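You operate a simulated robot arm through the tools that you are given. There is no shell and no other tool.

You are at the controls of a simulated two-armed robot. One attempt, no reset.

Task
Set the hanging camera to Manual and 35 mm, focus till the screen says Sharp, take a photo.
Fine: the print below it, by the green button; height and slide cranks stay as they are.

It is judged by the outcome, as a careful person would: the job done as asked, and still so three seconds after it is handed in. It fails if anything else is knocked over, pushed out of place, dropped, spilled or broken.

Robot
Two 7-joint arms with two-finger grippers on one trunk that stands fixed in place. Base frame: the origin is at the foot of the trunk, x ahead of it, y to its left, z up. Lengths are in m, angles in rad, forces in N, time in s.
The left shoulder is at [0.07, 0.139, 1.406], the right one opposite. With the tool pointing down near the work surface each hand reaches from about 0.1 to 0.62 m from the base axis, measured 20 degrees to its own side. Payload 3.43 kg a hand.
The TCP of each hand is the grasp point between the finger pads, 0.03 m short of the fingertips. In the tool frame z runs along the fingers and y along their closing line. The gripper opens to 0.104 m; its body begins 0.057 m behind the TCP.
Orientation is told as [roll, pitch, yaw] about the base's x, y, z axes, in that order, counted from this pose: with the fingers straight down and closing along the base's y, the tool's x points along the base's -x, its y along +y and its z along -z.

Tools
- The arms move only by the tool nudge_tool. It takes "left_deltas", "right_deltas" or both (then of equal length, played together; a hand with none holds still); each is text: rows parted by semicolons, each of 7 numbers parted by spaces: the shift along the tool's x, y, z in m, then the turn, a rotation vector about the tool's x, y, z in rad, then the finger opening in m, from 0 to 0.104. In form: dx dy dz rx ry rz hand; .... A call has 1 to 20 rows; each row is the pose to reach, as a shift and turn from the pose commanded when the call began, along the tool's axes at that moment. Rows are played at 5 a second. More than 0.05 m and 0.15 rad between two rows, or a gripper value outside its range, and nothing of the call is played. A pose out of reach is approached as far as the arm can. The call stops where the force on the tool passes 40 N (or 10 N more than at its start, if that is more) or the arm is blocked; 0.2 s more then pass. The fingers move at their own pace (about 0.045 m/s each) and stop on an object; they squeeze with about 36 N. The grip force told is the motor's: it shows also when the fingers shut on nothing. Time passes only in rows, and 0.2 s behind the last, so rows that repeat a pose let the fingers close. It gives the time, the measured TCP pose, the force on the tool (base axes), the opening and the grip force at its end, in the units of the frame above (readings bear some noise), with the torque about the TCP (base axes, N m) and any sound that the robot's microphone picked up.
- Cameras (640 x 400 px; columns grow to the right, rows downward): "scene" is now at [0.1239, -0.0403, 1.6271]; the picture's right is [-0.50, -0.87, 0.00], its down [-0.57, 0.33, -0.75] and it looks along [0.65, -0.38, -0.66] (base axes); focal length 214 px, centre (320, 200). "left" rides on the left gripper at [0.067, -0.018, -0.09] in its tool frame; the picture's right is [0.25, 0.97, 0.00], its down [-0.73, 0.19, -0.66] and it looks along [-0.64, 0.17, 0.75] (tool axes); focal length 218 px, centre (320, 200). "right" rides on the right gripper at [0.067, 0.018, -0.09] in its tool frame; the picture's right is [-0.25, 0.97, 0.00], its down [-0.73, -0.19, -0.66] and it looks along [-0.64, -0.17, 0.75] (tool axes); focal length 218 px, centre (320, 200). There is no depth. A picture from a camera that has moved, and an enlarged one, comes with that camera's place and axes in the base frame and with its lens.
- snapshot(camera): a new picture of that camera. It takes no simulated time.
- slide_trunk(by): slides the trunk up (or, below 0, down) by that many m; the arms and the scene camera ride with it, the base frame stays. It gives what a move gives, with no picture.
- turn_head(pan, tilt): turns the head with the scene camera to pan (to the left, within 1.501 rad either way) and tilt (down, from -0.506 to 1.204), counted from straight ahead of the robot. It gives what a move gives.
- zoom(camera, box): a new picture of the part [left, top, right, bottom] of that camera's present view, enlarged. It takes no simulated time.
- job_done(): hands the job in; it is judged then, once.

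Places have to be worked out from the pictures, the camera data and where the tool is seen. Open the grippers and draw the arms clear of the work before you hand the job in, unless the task says otherwise.

The tools are called as name(argument=value, ...) on one line, values as JSON. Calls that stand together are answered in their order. nudge_tool: Moves the arms, as the interface text tells. Its arguments: {"type":"object","properties":{"left_deltas":{"type":"string"},"right_deltas":{"type":"string"}},"required":[]} The other tools are called the same way: slide_trunk (by) moves the trunk up or down; turn_head (pan, tilt) turns the head that bears the scene camera; snapshot (camera) takes a picture; zoom (camera, box) takes an enlarged picture of a part of a camera's view; job_done () hands the job in.

At the start:

```text
t: 0.0
left_tool_pos: [0.3048, -0.0454, 1.502]
left_tool_rot: [0.0, -0.001, 0.0]
left_force: [1.2, 0.2, -0.4]
left_moment: [-0.03, 0.04, 0.04]
left_gripper_width: 0.104
left_grasp_force: 0.0
right_tool_pos: [0.2269, -0.2997, 1.4957]
right_tool_rot: [0.001, 0.001, 0.0]
right_force: [0.0, 0.2, 0.5]
right_moment: [-0.05, -0.02, 0.01]
right_gripper_width: 0.1039
right_grasp_force: 0.0
trunk travel left (down, up): [-0.901, 0.039]
head pan, tilt (commanded): [-0.522, 0.716]
```

scene: 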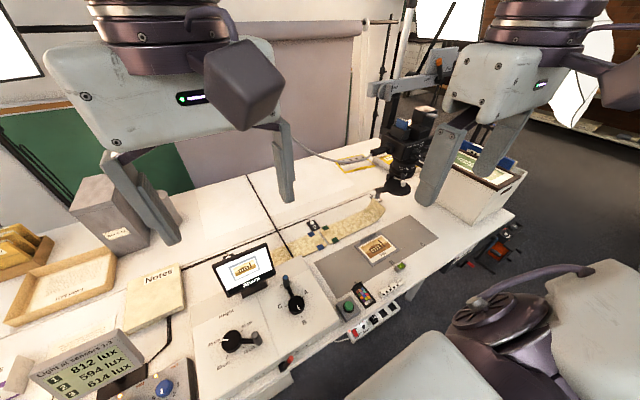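
right: 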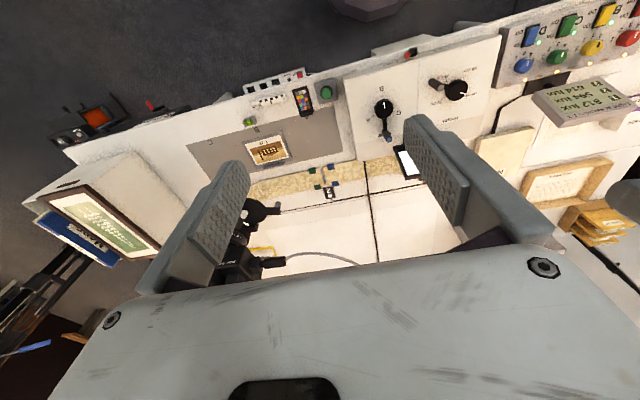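
left: 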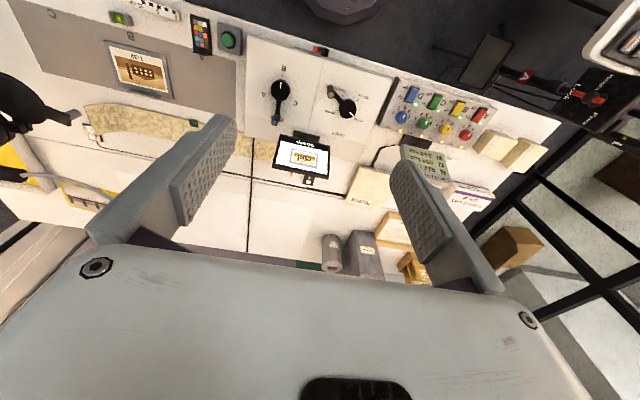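

The pictures show a bench with a hanging camera on a stand at the right, a screen, two lever knobs, and a green button by a print. I'll zoom in on the parts first.

zoom(camera="scene", box=[340, 30, 540, 155])

zoom(camera="scene", box=[180, 230, 420, 380])

zoom(camera="scene", box=[360, 90, 440, 200])

zoom(camera="left", box=[240, 40, 400, 190])

zoom(camera="left", box=[0, 0, 250, 210])

```text
3.20 times, centred on (440, 92) of scene
camera zoom: at [0.1239, -0.0403, 1.6271], right [-0.5, -0.87, 0.0], down [-0.57, 0.33, -0.75], along [0.65, -0.38, -0.66], focal length 686 px, centre (-64, 544)
```

zoom: 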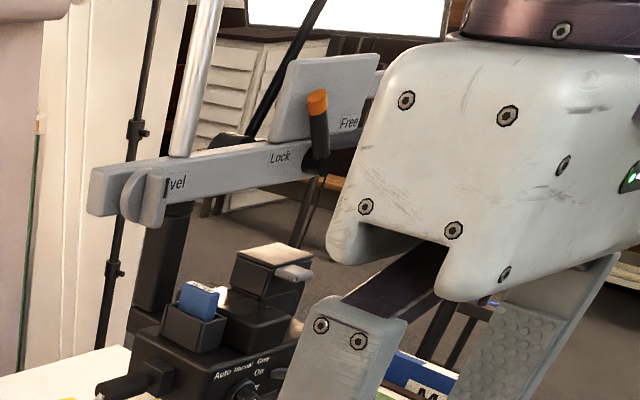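

```text
2.67 times, centred on (300, 305) of scene
camera zoom: at [0.1239, -0.0403, 1.6271], right [-0.5, -0.87, 0.0], down [-0.57, 0.33, -0.75], along [0.65, -0.38, -0.66], focal length 572 px, centre (373, -80)
```

zoom: 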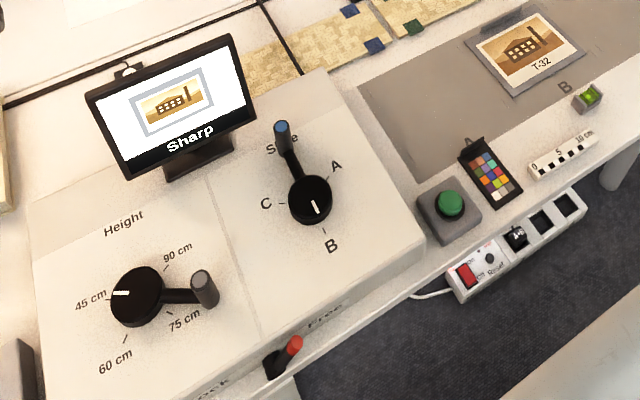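

```text
3.64 times, centred on (400, 145) of scene
camera zoom: at [0.1239, -0.0403, 1.6271], right [-0.5, -0.87, 0.0], down [-0.57, 0.33, -0.75], along [0.65, -0.38, -0.66], focal length 780 px, centre (29, 400)
```

zoom: 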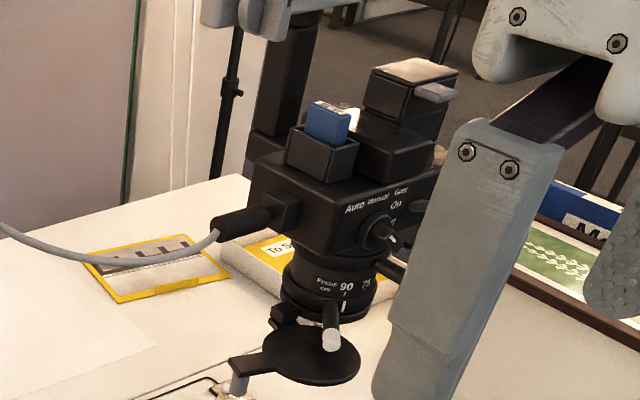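

```text
2.67 times, centred on (320, 115) of left
camera zoom: at [0.2357, -0.0625, 1.59], right [-0.25, 0.97, 0.0], down [0.73, 0.19, 0.66], along [0.64, 0.17, -0.75], focal length 582 px, centre (320, 427)
```

zoom: 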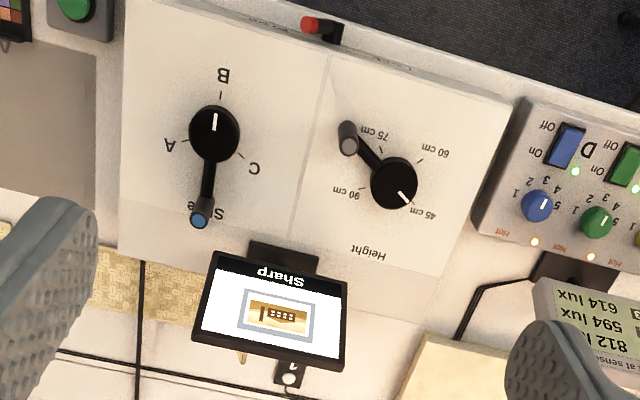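

```text
1.90 times, centred on (125, 105) of left
camera zoom: at [0.2357, -0.0625, 1.59], right [-0.25, 0.97, 0.0], down [0.73, 0.19, 0.66], along [0.64, 0.17, -0.75], focal length 416 px, centre (691, 381)
```

zoom: 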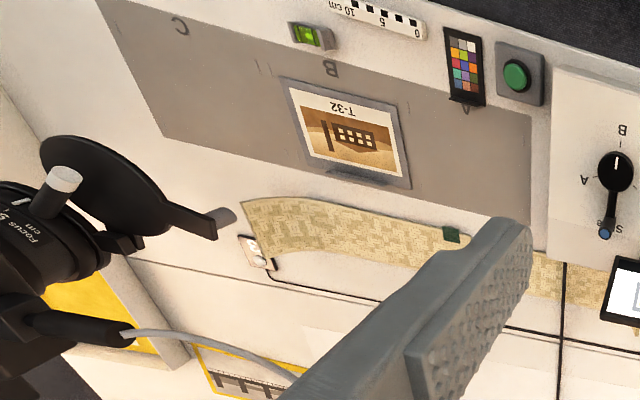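

The hanging camera seems to be at about [0.45, -0.5, 1.3], close to the right hand, with its mode dial and ring levers facing me. I'll turn the head to look straight at it.

turn_head(pan=-0.85, tilt=0.5)

snapshot(camera="scene")

zoom(camera="right", box=[180, 120, 340, 280])

```text
t: 0.8
left_tool_pos: [0.3036, -0.045, 1.5005]
left_tool_rot: [0.0, 0.0, 0.001]
left_force: [-0.2, -0.8, 0.0]
left_moment: [0.02, 0.0, 0.0]
left_gripper_width: 0.1042
left_grasp_force: 0.1
right_tool_pos: [0.2264, -0.3006, 1.4956]
right_tool_rot: [0.002, 0.001, 0.0]
right_force: [0.7, 0.7, 1.2]
right_moment: [0.0, 0.0, 0.0]
right_gripper_width: 0.1043
right_grasp_force: 0.1
trunk travel left (down, up): [-0.901, 0.039]
head pan, tilt (commanded): [-0.85, 0.499]
```

```text
taken
camera scene: at [0.1109, -0.0665, 1.6461], right [-0.75, -0.66, 0.0], down [-0.32, 0.36, -0.88], along [0.58, -0.66, -0.48], focal length 214 px, centre (320, 200)
```

scene: 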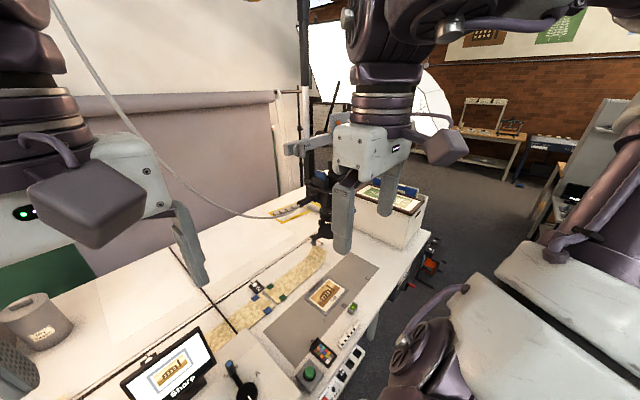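

```text
2.50 times, centred on (260, 200) of right
camera zoom: at [0.1604, -0.2828, 1.5847], right [0.25, 0.97, 0.0], down [0.73, -0.19, 0.66], along [0.64, -0.17, -0.75], focal length 546 px, centre (470, 200)
```

zoom: 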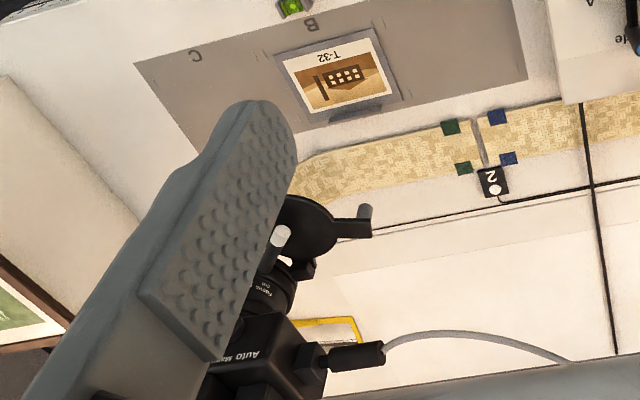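

The right hand blocks the view of the device. I'll draw it back and to the right, so both the head and its own wrist camera can see the device.

nudge_tool(right_deltas="0.03 -0.02 0 0 0 0 0.104; 0.06 -0.05 0 0 0 0 0.104; 0.09 -0.09 0 0 0 0 0.104; 0.11 -0.13 0 0 0 0 0.104; 0.12 -0.15 0 0 0 0 0.104")

snapshot(camera="scene")

snapshot(camera="right")

```text
t: 2.0
left_tool_pos: [0.3041, -0.046, 1.5003]
left_tool_rot: [-0.001, 0.001, 0.0]
left_force: [-0.4, -0.9, -0.2]
left_moment: [0.02, 0.0, 0.01]
left_gripper_width: 0.1037
left_grasp_force: 0.1
right_tool_pos: [0.158, -0.4224, 1.4306]
right_tool_rot: [0.003, 0.001, 0.0]
right_force: [-0.3, 1.2, 0.4]
right_moment: [0.04, 0.07, 0.01]
right_gripper_width: 0.104
right_grasp_force: 0.1
right hand out of reach, approached as far as the arm can: row 1, 2, 3, 4, 5
trunk travel left (down, up): [-0.901, 0.039]
head pan, tilt (commanded): [-0.85, 0.499]
```

```text
taken
camera scene: at [0.1105, -0.0679, 1.6461], right [-0.75, -0.66, 0.0], down [-0.32, 0.36, -0.88], along [0.58, -0.66, -0.48], focal length 214 px, centre (320, 200)
```

scene: 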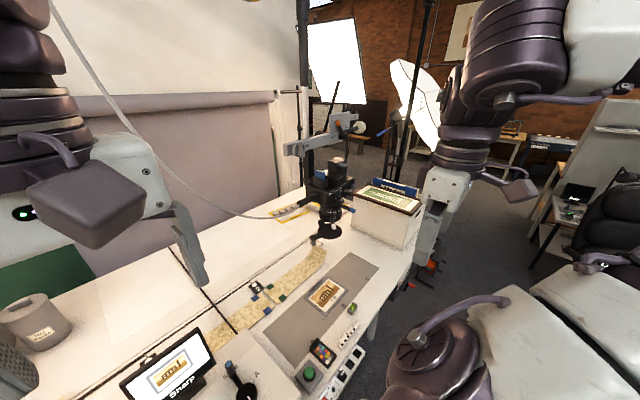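

```text
taken
camera right: at [0.0911, -0.4056, 1.5198], right [0.25, 0.97, 0.0], down [0.73, -0.19, 0.66], along [0.64, -0.16, -0.75], focal length 218 px, centre (320, 200)
```

right: 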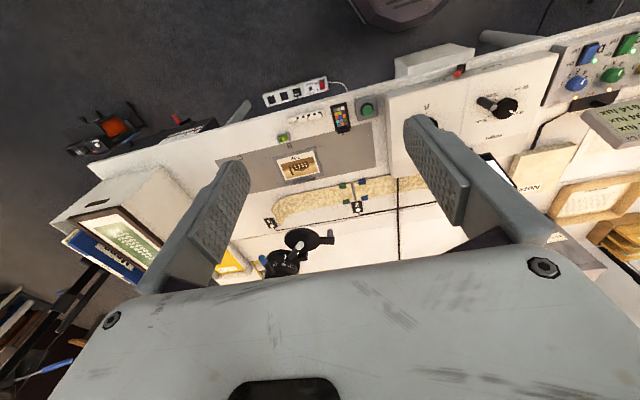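

zoom(camera="scene", box=[270, 100, 400, 250])

zoom(camera="scene", box=[300, 150, 370, 250])

zoom(camera="right", box=[220, 130, 400, 290])

```text
2.67 times, centred on (335, 175) of scene
camera zoom: at [0.1105, -0.0679, 1.6461], right [-0.75, -0.66, 0.0], down [-0.32, 0.36, -0.88], along [0.58, -0.66, -0.48], focal length 572 px, centre (280, 267)
```

zoom: 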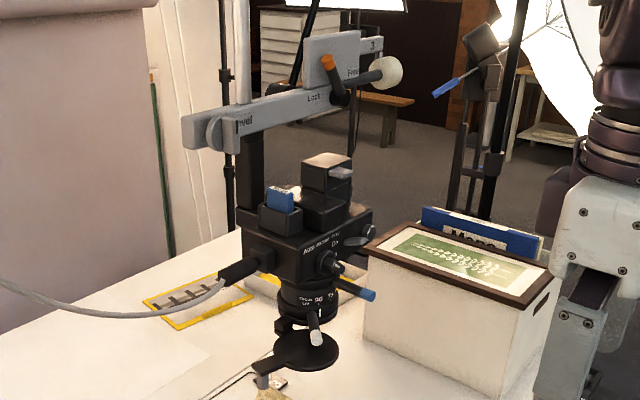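

```text
4.00 times, centred on (335, 200) of scene
camera zoom: at [0.1105, -0.0679, 1.6461], right [-0.75, -0.66, 0.0], down [-0.32, 0.36, -0.88], along [0.58, -0.66, -0.48], focal length 858 px, centre (260, 200)
```

zoom: 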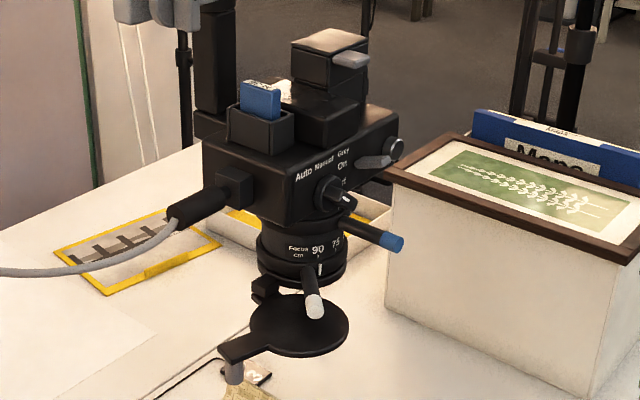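

```text
2.50 times, centred on (310, 210) of right
camera zoom: at [0.0911, -0.4056, 1.5198], right [0.25, 0.97, 0.0], down [0.73, -0.19, 0.66], along [0.64, -0.16, -0.75], focal length 546 px, centre (345, 175)
```

zoom: 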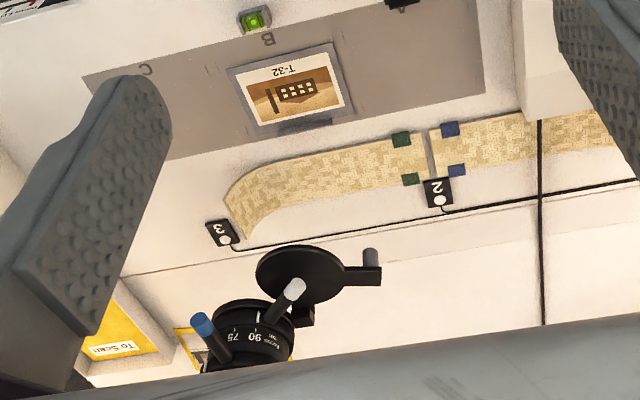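

The dial, blue-tipped and white-tipped ring levers and the swung-out lens cap (about [0.49, -0.55, 1.19]) are visible; the lens sits near [0.55, -0.63, 1.20] over the print at about [0.56, -0.62, 0.71]. I'll yaw the right hand toward the device so its wrist camera gets a close look.

nudge_tool(right_deltas="0 0 0.02 0 0 0.13 0.104; 0 0 0.04 0 0 0.26 0.104; 0 0 0.06 0 0 0.39 0.104; 0 0 0.08 0 0 0.52 0.104; 0 0 0.1 0 0 0.65 0.104; 0 0 0.12 0 0 0.78 0.104; 0 0 0.12 0 0 0.78 0.104")

snapshot(camera="right")

```text
t: 3.6
left_tool_pos: [0.3068, -0.0459, 1.5016]
left_tool_rot: [-0.001, 0.001, -0.001]
left_force: [-0.5, -0.6, -0.5]
left_moment: [-0.02, 0.01, 0.0]
left_gripper_width: 0.104
left_grasp_force: 0.1
right_tool_pos: [0.1679, -0.4366, 1.3218]
right_tool_rot: [0.001, 0.003, -0.781]
right_force: [-0.6, -0.7, 0.2]
right_moment: [0.02, 0.01, -0.04]
right_gripper_width: 0.1043
right_grasp_force: 0.1
right hand out of reach, approached as far as the arm can: row 5, 6, 7
trunk travel left (down, up): [-0.901, 0.039]
head pan, tilt (commanded): [-0.85, 0.499]
```

```text
taken
camera right: at [0.1327, -0.3768, 1.4125], right [0.86, 0.51, 0.0], down [0.38, -0.65, 0.66], along [0.33, -0.56, -0.76], focal length 218 px, centre (320, 200)
```

right: 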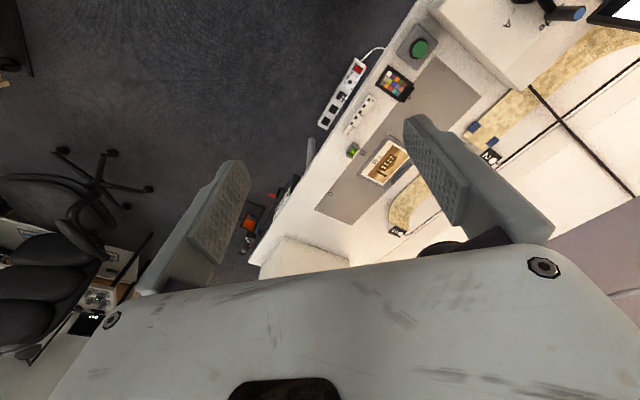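

I over-yawed a little; the right hand is at [0.168, -0.437, 1.322]. I'll move it toward [0.34, -0.44, 1.30] while pitching up, so the wrist camera faces the side of the device.

nudge_tool(right_deltas="-0.02 0.02 0 0 -0.1 0 0.104; -0.04 0.04 0 0 -0.2 0 0.104; -0.06 0.06 0 0 -0.3 0 0.104; -0.08 0.08 0.01 0 -0.4 0 0.104; -0.1 0.1 0.01 0 -0.5 0 0.104; -0.12 0.11 0.02 0 -0.6 0 0.104; -0.12 0.11 0.02 0 -0.6 0 0.104")

snapshot(camera="right")

snapshot(camera="scene")

```text
t: 5.2
left_tool_pos: [0.303, -0.0464, 1.5023]
left_tool_rot: [0.0, -0.001, 0.002]
left_force: [-0.4, 0.3, -0.5]
left_moment: [-0.03, 0.0, 0.01]
left_gripper_width: 0.1041
left_grasp_force: 0.1
right_tool_pos: [0.2948, -0.5082, 1.2923]
right_tool_rot: [0.003, -0.602, -0.779]
right_force: [0.0, 0.7, -0.3]
right_moment: [0.01, -0.04, -0.02]
right_gripper_width: 0.1041
right_grasp_force: 0.0
right hand out of reach, approached as far as the arm can: row 1, 2, 3, 4, 5, 6, 7
trunk travel left (down, up): [-0.901, 0.039]
head pan, tilt (commanded): [-0.85, 0.499]
```

```text
taken
camera right: at [0.2319, -0.4217, 1.3285], right [0.83, 0.54, 0.15], down [0.03, -0.3, 0.95], along [0.56, -0.78, -0.26], focal length 218 px, centre (320, 200)
```

right: 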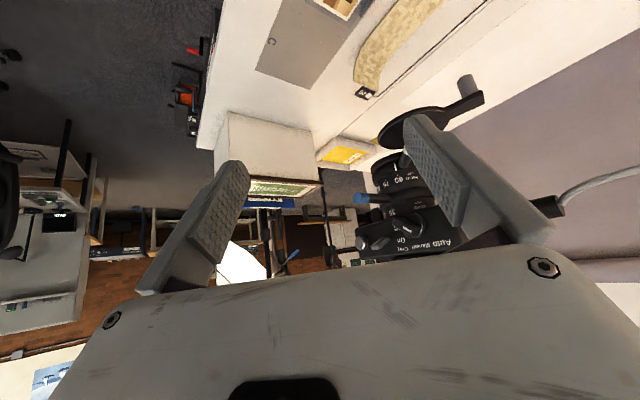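

```text
taken
camera scene: at [0.1097, -0.067, 1.6462], right [-0.75, -0.66, 0.0], down [-0.32, 0.36, -0.88], along [0.58, -0.66, -0.48], focal length 214 px, centre (320, 200)
```

scene: 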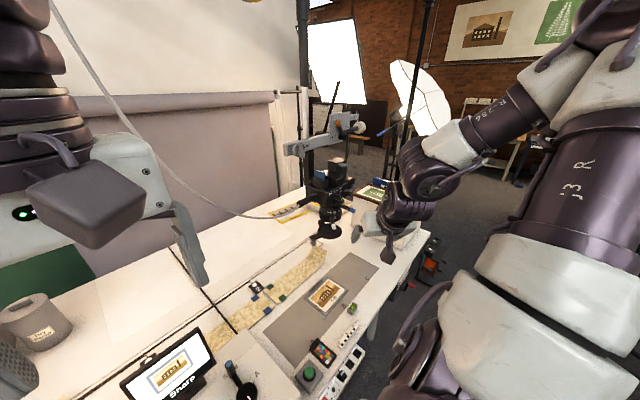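

The wrist camera now sees the device's control face. I'll zoom into it.

zoom(camera="right", box=[320, 120, 480, 270])

zoom(camera="scene", box=[290, 150, 370, 250])

```text
2.67 times, centred on (400, 195) of right
camera zoom: at [0.2319, -0.4217, 1.3285], right [0.83, 0.54, 0.15], down [0.03, -0.3, 0.95], along [0.56, -0.78, -0.26], focal length 582 px, centre (107, 213)
```

zoom: 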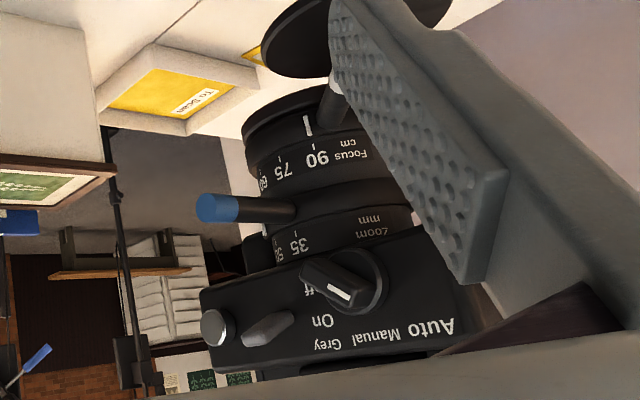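

```text
4.00 times, centred on (330, 200) of scene
camera zoom: at [0.1097, -0.067, 1.6462], right [-0.75, -0.66, 0.0], down [-0.32, 0.36, -0.88], along [0.58, -0.66, -0.48], focal length 858 px, centre (280, 200)
```

zoom: 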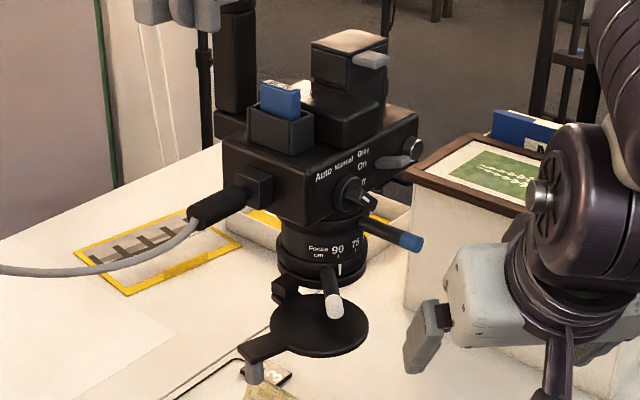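

From the two views the mode dial is at about [0.489, -0.591, 1.302] and the control face points at -x (toward me). I'll yaw the hand back toward straight ahead and look at the face squarely.

nudge_tool(right_deltas="-0.013 0.002 0.003 -0.074 0 -0.107 0.104; -0.026 0.005 0.005 -0.147 0 -0.214 0.104; -0.039 0.007 0.008 -0.22 0 -0.321 0.104; -0.052 0.009 0.01 -0.294 0 -0.428 0.104; -0.065 0.011 0.013 -0.368 0 -0.535 0.104; -0.079 0.014 0.015 -0.441 0 -0.643 0.104; -0.079 0.014 0.015 -0.441 0 -0.643 0.104")

snapshot(camera="right")

snapshot(camera="scene")

```text
t: 6.8
left_tool_pos: [0.3053, -0.045, 1.5033]
left_tool_rot: [0.0, 0.001, 0.0]
left_force: [0.6, 0.7, -0.7]
left_moment: [-0.03, 0.04, -0.03]
left_gripper_width: 0.104
left_grasp_force: 0.0
right_tool_pos: [0.3607, -0.5493, 1.3243]
right_tool_rot: [0.001, -0.601, 0.0]
right_force: [0.6, 0.1, 0.1]
right_moment: [0.01, -0.02, 0.03]
right_gripper_width: 0.104
right_grasp_force: 0.0
trunk travel left (down, up): [-0.901, 0.039]
head pan, tilt (commanded): [-0.85, 0.499]
```

```text
taken
camera right: at [0.2555, -0.5322, 1.3599], right [0.21, 0.97, 0.14], down [0.23, -0.19, 0.95], along [0.95, -0.16, -0.26], focal length 218 px, centre (320, 200)
```

right: 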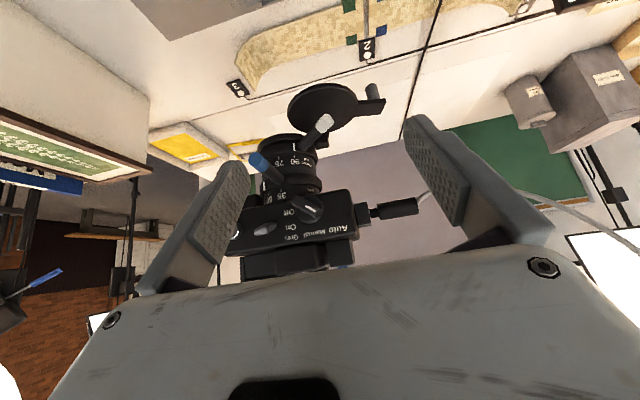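

```text
taken
camera scene: at [0.1112, -0.0661, 1.6461], right [-0.75, -0.66, 0.0], down [-0.32, 0.36, -0.88], along [0.58, -0.66, -0.48], focal length 214 px, centre (320, 200)
```

scene: 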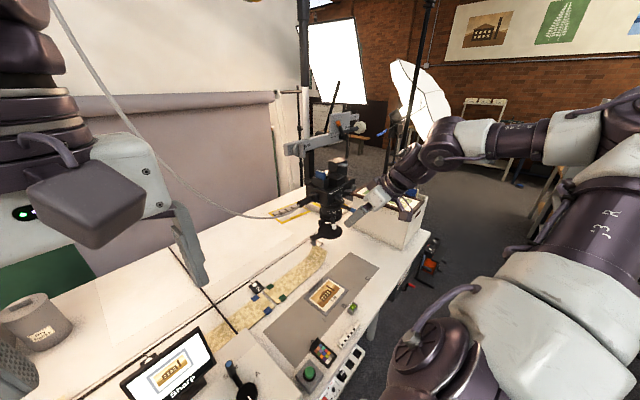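

The move was reached exactly, so the arm handles this region well. I'll zoom into the control face.

zoom(camera="right", box=[220, 100, 400, 270])

zoom(camera="right", box=[230, 180, 370, 270])

zoom(camera="right", box=[230, 110, 370, 210])

zoom(camera="scene", box=[110, 310, 240, 400])

```text
2.35 times, centred on (310, 185) of right
camera zoom: at [0.2555, -0.5322, 1.3599], right [0.21, 0.97, 0.14], down [0.23, -0.19, 0.95], along [0.95, -0.16, -0.26], focal length 514 px, centre (344, 235)
```

zoom: 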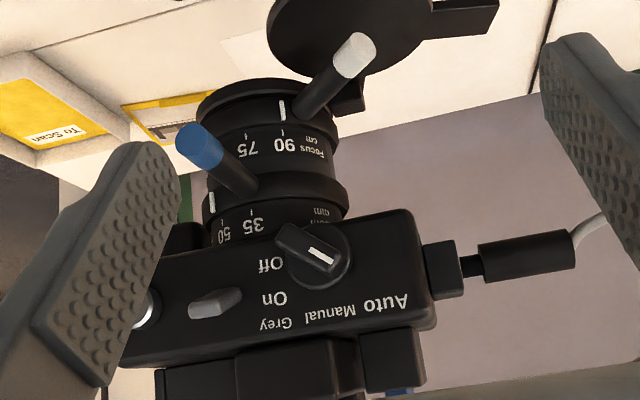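

```text
4.44 times, centred on (300, 225) of right
camera zoom: at [0.2555, -0.5322, 1.3599], right [0.21, 0.97, 0.14], down [0.23, -0.19, 0.95], along [0.95, -0.16, -0.26], focal length 970 px, centre (409, 89)
```

zoom: 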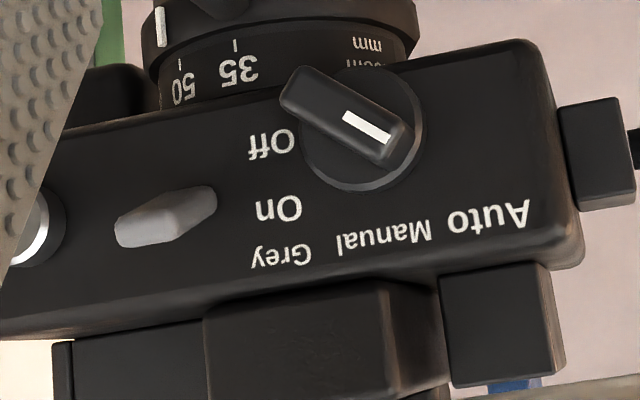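

```text
4.00 times, centred on (300, 160) of right
camera zoom: at [0.2555, -0.5322, 1.3599], right [0.21, 0.97, 0.14], down [0.23, -0.19, 0.95], along [0.95, -0.16, -0.26], focal length 873 px, centre (400, 360)
```

zoom: 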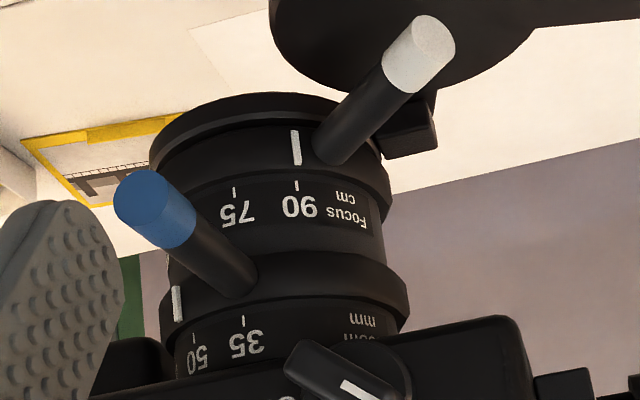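

```text
4.44 times, centred on (175, 355) of scene
camera zoom: at [0.1112, -0.0661, 1.6461], right [-0.75, -0.66, 0.0], down [-0.32, 0.36, -0.88], along [0.58, -0.66, -0.48], focal length 953 px, centre (964, -489)
```

zoom: 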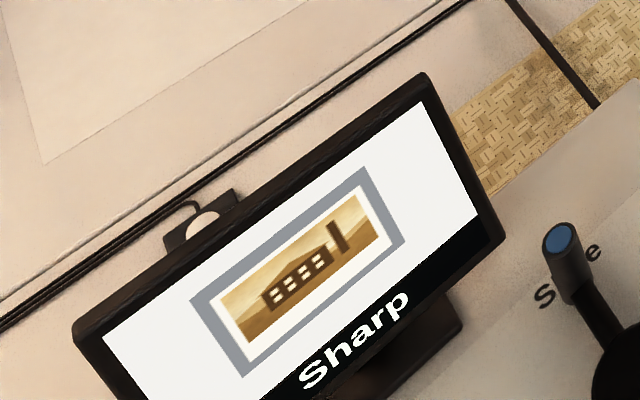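

The dial's white line now points to Auto (about 54° left of upright), Manual is straight up; the zoom ring tick stands near 50 mm, the focus tick near 90 cm. I'll take larger enlargements to fix the places of the dial face, levers and lens cap.

zoom(camera="scene", box=[304, 165, 360, 200])

zoom(camera="scene", box=[304, 200, 360, 245])

zoom(camera="right", box=[260, 70, 400, 160])

zoom(camera="right", box=[240, 150, 340, 220])

```text
11.43 times, centred on (332, 182) of scene
camera zoom: at [0.1112, -0.0661, 1.6461], right [-0.75, -0.66, 0.0], down [-0.32, 0.36, -0.88], along [0.58, -0.66, -0.48], focal length 2451 px, centre (183, 400)
```

zoom: 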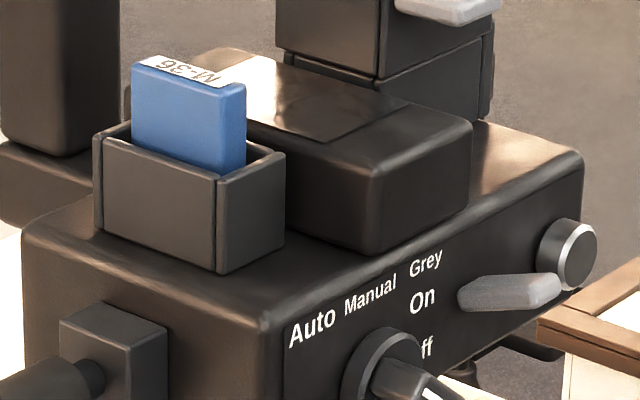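

```text
8.89 times, centred on (332, 222) of scene
camera zoom: at [0.1112, -0.0661, 1.6461], right [-0.75, -0.66, 0.0], down [-0.32, 0.36, -0.88], along [0.58, -0.66, -0.48], focal length 1906 px, centre (213, 0)
```

zoom: 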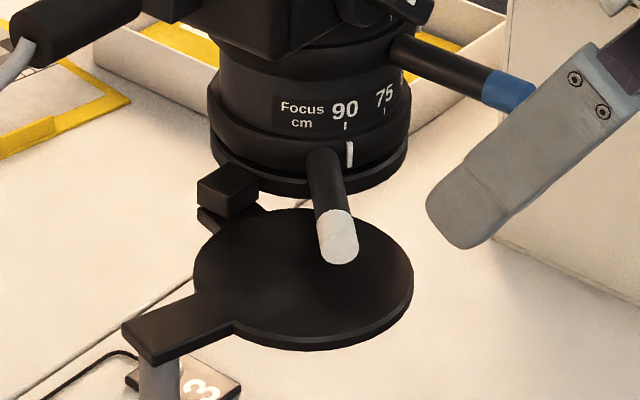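

```text
4.44 times, centred on (330, 115) of right
camera zoom: at [0.2555, -0.5322, 1.3599], right [0.21, 0.97, 0.14], down [0.23, -0.19, 0.95], along [0.95, -0.16, -0.26], focal length 970 px, centre (276, 578)
```

zoom: 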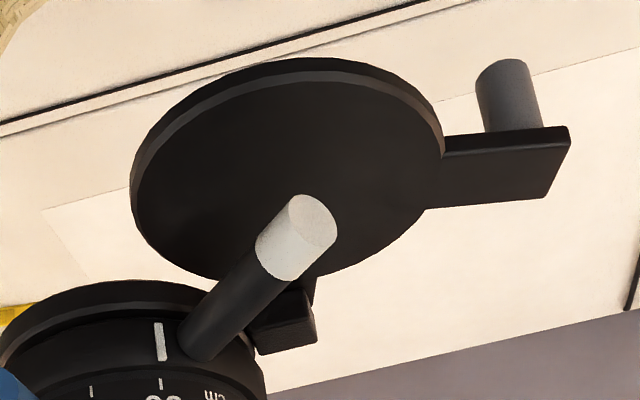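

```text
5.71 times, centred on (290, 185) of right
camera zoom: at [0.2555, -0.5322, 1.3599], right [0.21, 0.97, 0.14], down [0.23, -0.19, 0.95], along [0.95, -0.16, -0.26], focal length 1247 px, centre (491, 286)
```

zoom: 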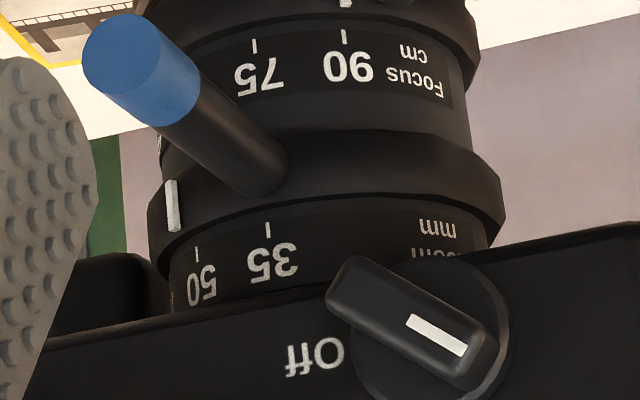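

Face plane is at x≈0.4935, dial axis at about y=-0.585, z=1.304, its bar sticking out to x≈0.470. I'll level the right hand (fingers along +x) in front of the dial, still 0.11 m short of it.

nudge_tool(right_deltas="0.002 -0.006 0.003 0 -0.139 0 0.104; 0.004 -0.012 0.005 0 -0.278 0 0.09; 0.006 -0.018 0.008 0 -0.417 0 0.07; 0.008 -0.024 0.011 0 -0.556 0 0.06; 0.01 -0.03 0.014 0 -0.695 0 0.05; 0.0113 -0.0357 0.0165 0 -0.834 0 0.05; 0.0113 -0.0357 0.0165 0 -0.97 0 0.05; 0.0113 -0.0357 0.0165 0 -0.97 0 0.05")

snapshot(camera="right")

snapshot(camera="scene")

```text
t: 8.6
left_tool_pos: [0.303, -0.0447, 1.5014]
left_tool_rot: [0.001, 0.0, -0.001]
left_force: [1.4, 0.3, 0.1]
left_moment: [-0.01, 0.02, -0.02]
left_gripper_width: 0.1041
left_grasp_force: 0.0
right_tool_pos: [0.3612, -0.5871, 1.3029]
right_tool_rot: [2.236, -1.568, -2.238]
right_force: [0.0, -0.6, 0.4]
right_moment: [0.02, 0.01, -0.01]
right_gripper_width: 0.0502
right_grasp_force: 0.1
trunk travel left (down, up): [-0.901, 0.039]
head pan, tilt (commanded): [-0.85, 0.499]
```

```text
taken
camera right: at [0.2719, -0.5696, 1.2364], right [0.0, 0.97, 0.25], down [-0.66, -0.19, 0.73], along [0.75, -0.17, 0.64], focal length 218 px, centre (320, 200)
```

right: 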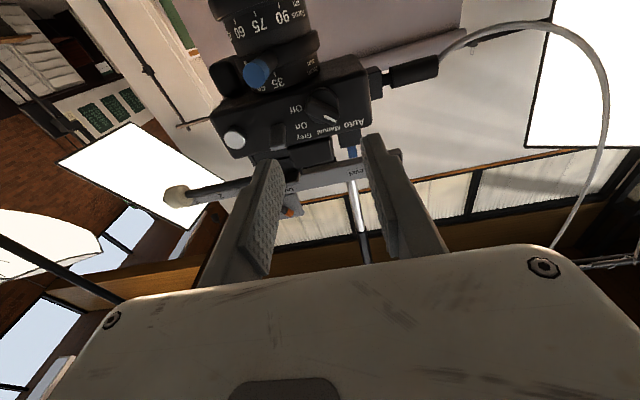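

```text
taken
camera scene: at [0.1107, -0.0667, 1.6462], right [-0.75, -0.66, 0.0], down [-0.32, 0.36, -0.88], along [0.58, -0.66, -0.48], focal length 214 px, centre (320, 200)
```

scene: 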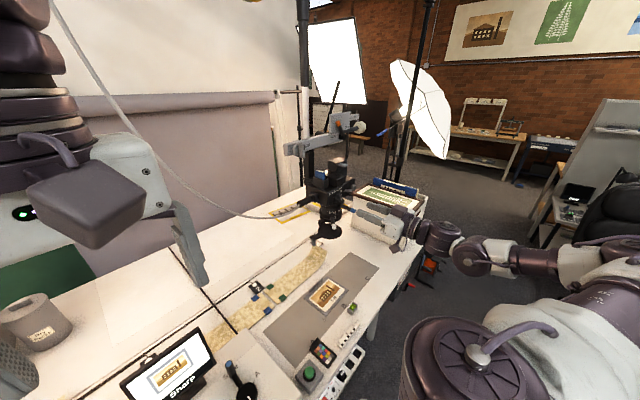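

The hand is level at [0.361, -0.587, 1.303] and the dial shows where predicted. I'll zoom in to measure the bar's angle and the other marks from here.

zoom(camera="right", box=[200, 0, 400, 150])

zoom(camera="right", box=[270, 80, 360, 140])

zoom(camera="scene", box=[300, 165, 420, 250])

```text
2.67 times, centred on (300, 75) of right
camera zoom: at [0.2719, -0.5696, 1.2364], right [0.0, 0.97, 0.25], down [-0.66, -0.19, 0.73], along [0.75, -0.17, 0.64], focal length 582 px, centre (373, 533)
```

zoom: 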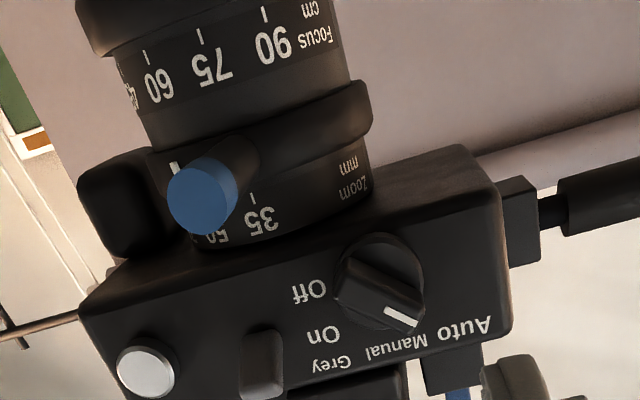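

```text
6.67 times, centred on (315, 110) of right
camera zoom: at [0.2719, -0.5696, 1.2364], right [0.0, 0.97, 0.25], down [-0.66, -0.19, 0.73], along [0.75, -0.17, 0.64], focal length 1455 px, centre (353, 800)
```

zoom: 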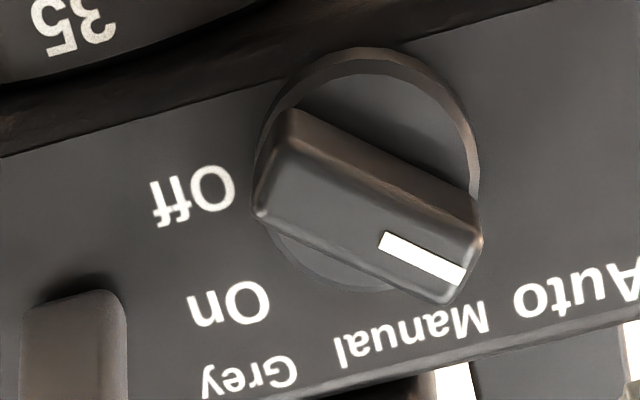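

```text
4.71 times, centred on (360, 208) of scene
camera zoom: at [0.1107, -0.0667, 1.6462], right [-0.75, -0.66, 0.0], down [-0.32, 0.36, -0.88], along [0.58, -0.66, -0.48], focal length 1009 px, centre (132, 165)
```

zoom: 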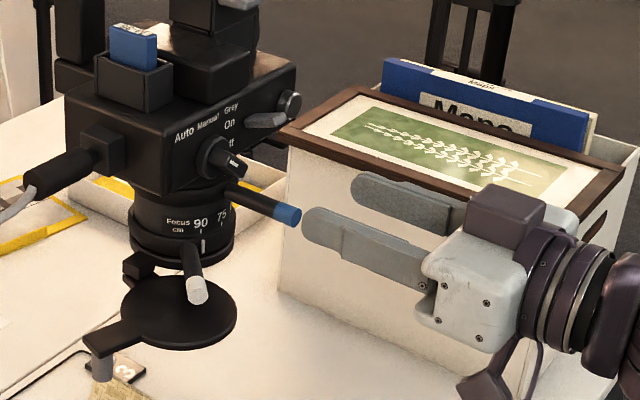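

The bar points about 41° above horizontal (Auto); turning it roughly 48° clockwise puts it on Manual. I'll roll the hand to match the bar and advance so the open fingers straddle it.

nudge_tool(right_deltas="0 0 0 0 0 -0.14 0.045; 0 0 0 0 0 -0.28 0.045; 0 0 0 0 0 -0.42 0.045; 0 0 0 0 0 -0.56 0.045; 0 0 0 0 0 -0.7 0.045; -0.002 0 0 0 0 -0.838 0.045; -0.002 0 0.03 0 0 -0.838 0.045; -0.002 0 0.055 0 0 -0.838 0.045; -0.002 0 0.07 0 0 -0.838 0.045; -0.002 0 0.07 0 0 -0.838 0.045")

snapshot(camera="right")

zoom(camera="scene", box=[300, 165, 420, 250])

```text
t: 10.8
left_tool_pos: [0.3034, -0.0445, 1.5022]
left_tool_rot: [-0.001, 0.0, -0.001]
left_force: [0.0, 0.3, -0.3]
left_moment: [0.03, -0.02, -0.02]
left_gripper_width: 0.1039
left_grasp_force: 0.1
right_tool_pos: [0.4319, -0.5865, 1.3069]
right_tool_rot: [-1.571, -0.734, 1.57]
right_force: [-0.2, -0.4, -0.7]
right_moment: [0.0, 0.03, -0.03]
right_gripper_width: 0.0451
right_grasp_force: 0.1
trunk travel left (down, up): [-0.901, 0.039]
head pan, tilt (commanded): [-0.85, 0.499]
```

```text
taken
camera right: at [0.3431, -0.6242, 1.2484], right [0.0, 0.84, -0.55], down [-0.66, 0.41, 0.63], along [0.75, 0.36, 0.55], focal length 218 px, centre (320, 200)
```

right: 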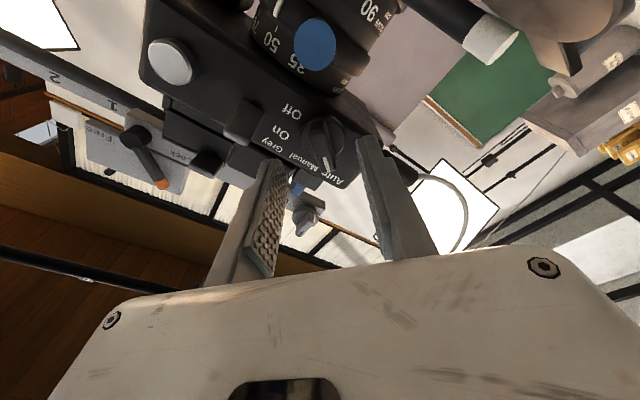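

```text
4.71 times, centred on (360, 208) of scene
camera zoom: at [0.1101, -0.0666, 1.6462], right [-0.75, -0.66, 0.0], down [-0.32, 0.36, -0.88], along [0.58, -0.66, -0.48], focal length 1009 px, centre (132, 165)
```

zoom: 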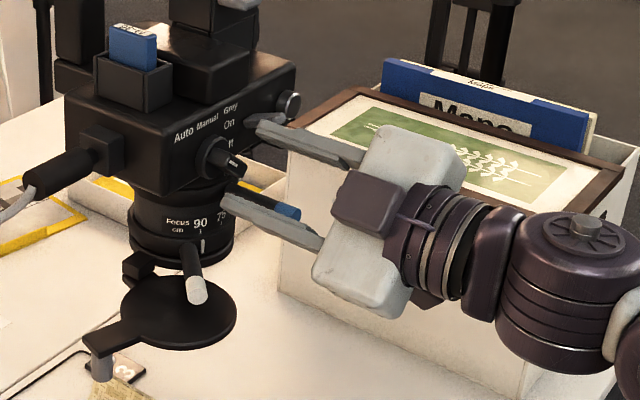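

The fingers straddle the bar's direction and the dial lies centred between them. I'll check with an enlargement before the last centimetres.

zoom(camera="right", box=[250, 90, 410, 200])

```text
3.64 times, centred on (330, 145) of right
camera zoom: at [0.3431, -0.6242, 1.2484], right [0.0, 0.84, -0.55], down [-0.66, 0.41, 0.63], along [0.75, 0.36, 0.55], focal length 794 px, centre (284, 400)
```

zoom: 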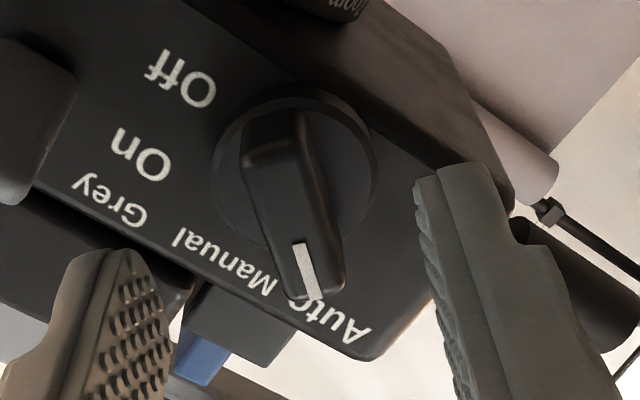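

The bar is aligned with the finger direction within a few degrees. I'll advance 0.022 m so the fingertips stop about 8 mm short of the face, watching the force.

nudge_tool(right_deltas="0 0 0.008 0 0 0 0.045; 0 0 0.016 0 0 0 0.045; 0 0 0.022 0 0 0 0.045; 0 0 0.022 0 0 0 0.045")

zoom(camera="right", box=[240, 80, 420, 220])

zoom(camera="scene", box=[300, 165, 380, 225])

```text
t: 11.8
left_tool_pos: [0.3044, -0.0446, 1.5017]
left_tool_rot: [-0.001, -0.002, 0.002]
left_force: [0.1, 0.1, -0.2]
left_moment: [0.02, -0.01, 0.0]
left_gripper_width: 0.104
left_grasp_force: 0.0
right_tool_pos: [0.4554, -0.5867, 1.306]
right_tool_rot: [-1.57, -0.735, 1.57]
right_force: [0.8, -0.1, -0.2]
right_moment: [-0.01, 0.01, 0.0]
right_gripper_width: 0.0448
right_grasp_force: 0.0
trunk travel left (down, up): [-0.901, 0.039]
head pan, tilt (commanded): [-0.85, 0.499]
```

```text
2.86 times, centred on (330, 150) of right
camera zoom: at [0.3653, -0.6255, 1.248], right [0.0, 0.84, -0.55], down [-0.66, 0.41, 0.63], along [0.75, 0.36, 0.55], focal length 624 px, centre (291, 343)
```

zoom: 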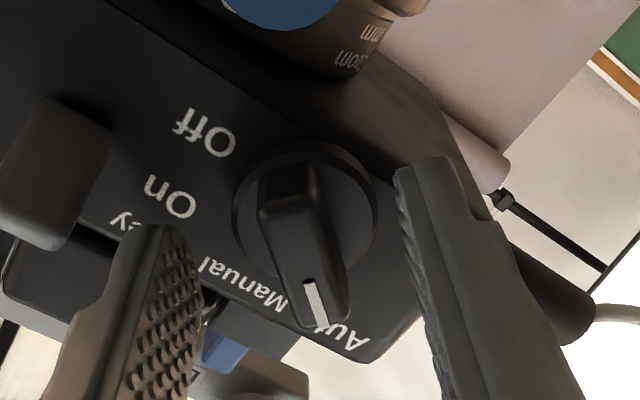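

```text
6.67 times, centred on (340, 195) of scene
camera zoom: at [0.1109, -0.0668, 1.6461], right [-0.75, -0.66, 0.0], down [-0.32, 0.36, -0.88], along [0.58, -0.66, -0.48], focal length 1430 px, centre (187, 233)
```

zoom: 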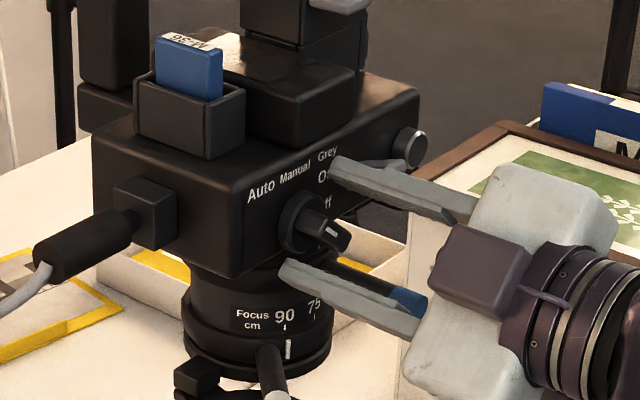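

The fingertips now surround the bar with no contact force. I'll narrow the fingers gently to about 16 mm and look at the centring.

nudge_tool(right_deltas="0 0 0 0 0 0 0.03; 0 0 0 0 0 0 0.02; 0 0 0 0 0 0 0.016; 0 0 0 0 0 0 0.016")

zoom(camera="right", box=[260, 110, 380, 210])

zoom(camera="scene", box=[300, 165, 380, 225])

```text
t: 12.8
left_tool_pos: [0.3052, -0.0456, 1.5019]
left_tool_rot: [0.0, 0.002, 0.001]
left_force: [-0.4, 0.5, 0.0]
left_moment: [0.01, 0.01, -0.01]
left_gripper_width: 0.1042
left_grasp_force: 0.2
right_tool_pos: [0.4549, -0.5862, 1.3054]
right_tool_rot: [-1.568, -0.734, 1.569]
right_force: [0.4, 0.1, -1.5]
right_moment: [0.01, 0.0, 0.08]
right_gripper_width: 0.017
right_grasp_force: 0.8
trunk travel left (down, up): [-0.901, 0.039]
head pan, tilt (commanded): [-0.85, 0.499]
```

```text
4.00 times, centred on (320, 160) of right
camera zoom: at [0.3652, -0.6253, 1.2479], right [0.0, 0.84, -0.55], down [-0.66, 0.41, 0.63], along [0.75, 0.36, 0.55], focal length 873 px, centre (320, 360)
```

zoom: 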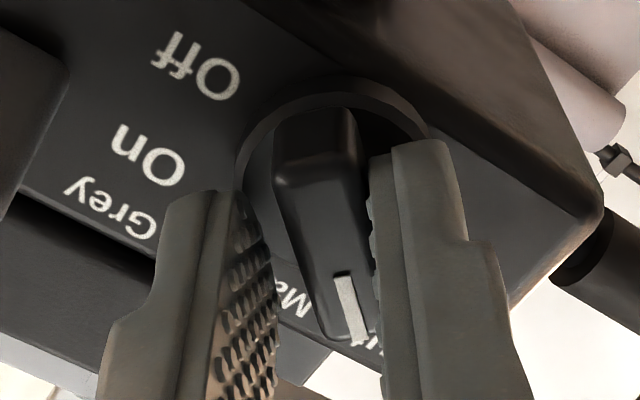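

```text
6.67 times, centred on (340, 195) of scene
camera zoom: at [0.1111, -0.0666, 1.6461], right [-0.75, -0.66, 0.0], down [-0.32, 0.36, -0.88], along [0.58, -0.66, -0.48], focal length 1430 px, centre (187, 233)
```

zoom: 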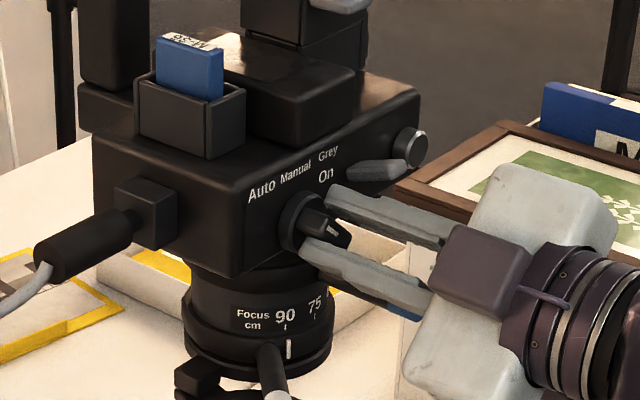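

Finger A (lower side) is nearly touching the bar while the other has a gap, so the bar sits about 3 mm off centre. I'll shift 3 mm along the tool's y, then close on the bar.

nudge_tool(right_deltas="0 0.0015 0 0 0 0 0.017; 0 0.003 0 0 0 0 0.016; 0 0.003 0 0 0 0 0.012; 0 0.003 0 0 0 0 0.008; 0 0.003 0 0 0 0 0.006; 0 0.003 0 0 0 0 0.006")

zoom(camera="right", box=[260, 110, 380, 210])

```text
t: 14.2
left_tool_pos: [0.3038, -0.0446, 1.5019]
left_tool_rot: [0.001, 0.002, -0.001]
left_force: [-0.3, 0.1, 0.9]
left_moment: [-0.02, -0.02, 0.03]
left_gripper_width: 0.1039
left_grasp_force: 0.0
right_tool_pos: [0.4532, -0.5854, 1.3039]
right_tool_rot: [-1.57, -0.734, 1.57]
right_force: [0.1, -1.6, 2.3]
right_moment: [-0.05, 0.31, -0.34]
right_gripper_width: 0.0117
right_grasp_force: 44.7
trunk travel left (down, up): [-0.901, 0.039]
head pan, tilt (commanded): [-0.85, 0.499]
```

```text
4.00 times, centred on (320, 160) of right
camera zoom: at [0.3643, -0.6235, 1.2458], right [0.0, 0.84, -0.55], down [-0.66, 0.41, 0.63], along [0.75, 0.36, 0.55], focal length 873 px, centre (320, 360)
```

zoom: 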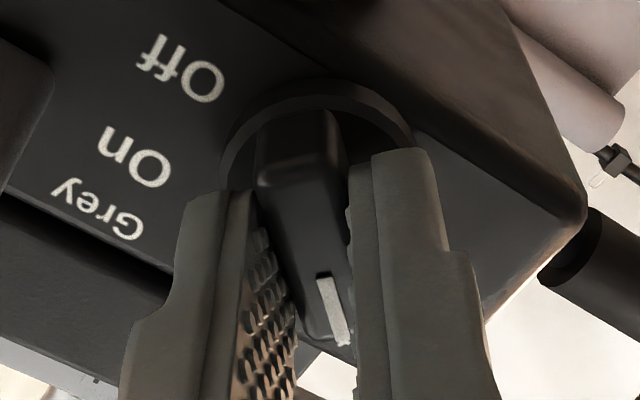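

The bar is gripped (11.7 mm wide) with only about 2 N sideways. Now I turn the hand 0.84 rad about the dial axis, clockwise as I look at it, to bring the pointer to Manual.

nudge_tool(right_deltas="0 0 0 0 0 0.1 0.006; 0 0 0 0 0 0.2 0.006; 0 0 0 0 0 0.3 0.006; 0 0 0 0 0 0.4 0.006; 0 0 0 0 0 0.5 0.006; 0 0 0 0 0 0.6 0.006; 0 0 0 0 0 0.7 0.006; 0 0 0 0 0 0.78 0.006; 0 0 0 0 0 0.838 0.006; 0 0 0 0 0 0.838 0.006")

zoom(camera="right", box=[250, 90, 390, 210])

snapshot(camera="scene")

```text
t: 16.4
left_tool_pos: [0.3039, -0.0465, 1.502]
left_tool_rot: [0.0, 0.001, 0.0]
left_force: [-0.1, 0.4, -0.3]
left_moment: [0.0, 0.01, 0.04]
left_gripper_width: 0.1037
left_grasp_force: 0.0
right_tool_pos: [0.4535, -0.5841, 1.304]
right_tool_rot: [1.755, -1.568, -1.753]
right_force: [-0.3, -0.2, 2.3]
right_moment: [0.03, -1.33, 0.02]
right_gripper_width: 0.0117
right_grasp_force: 45.2
trunk travel left (down, up): [-0.901, 0.039]
head pan, tilt (commanded): [-0.85, 0.499]
```

```text
3.33 times, centred on (320, 150) of right
camera zoom: at [0.3644, -0.5673, 1.2366], right [0.0, 0.97, 0.26], down [-0.66, -0.19, 0.73], along [0.75, -0.17, 0.64], focal length 728 px, centre (320, 367)
```

zoom: 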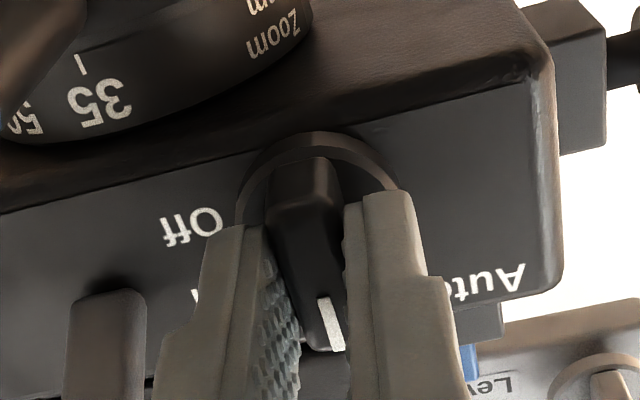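

```text
taken
camera scene: at [0.1103, -0.0666, 1.6462], right [-0.75, -0.66, 0.0], down [-0.32, 0.36, -0.88], along [0.58, -0.66, -0.48], focal length 214 px, centre (320, 200)
```

scene: 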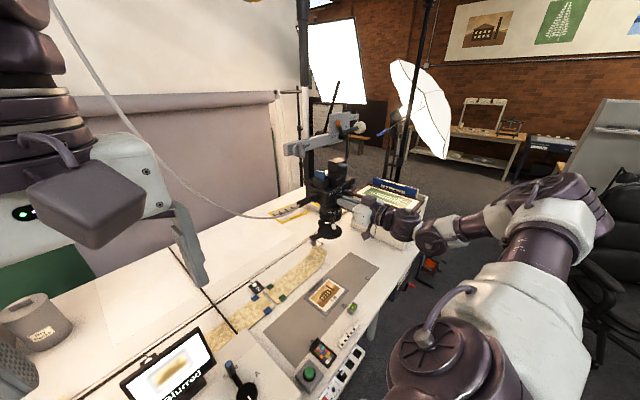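

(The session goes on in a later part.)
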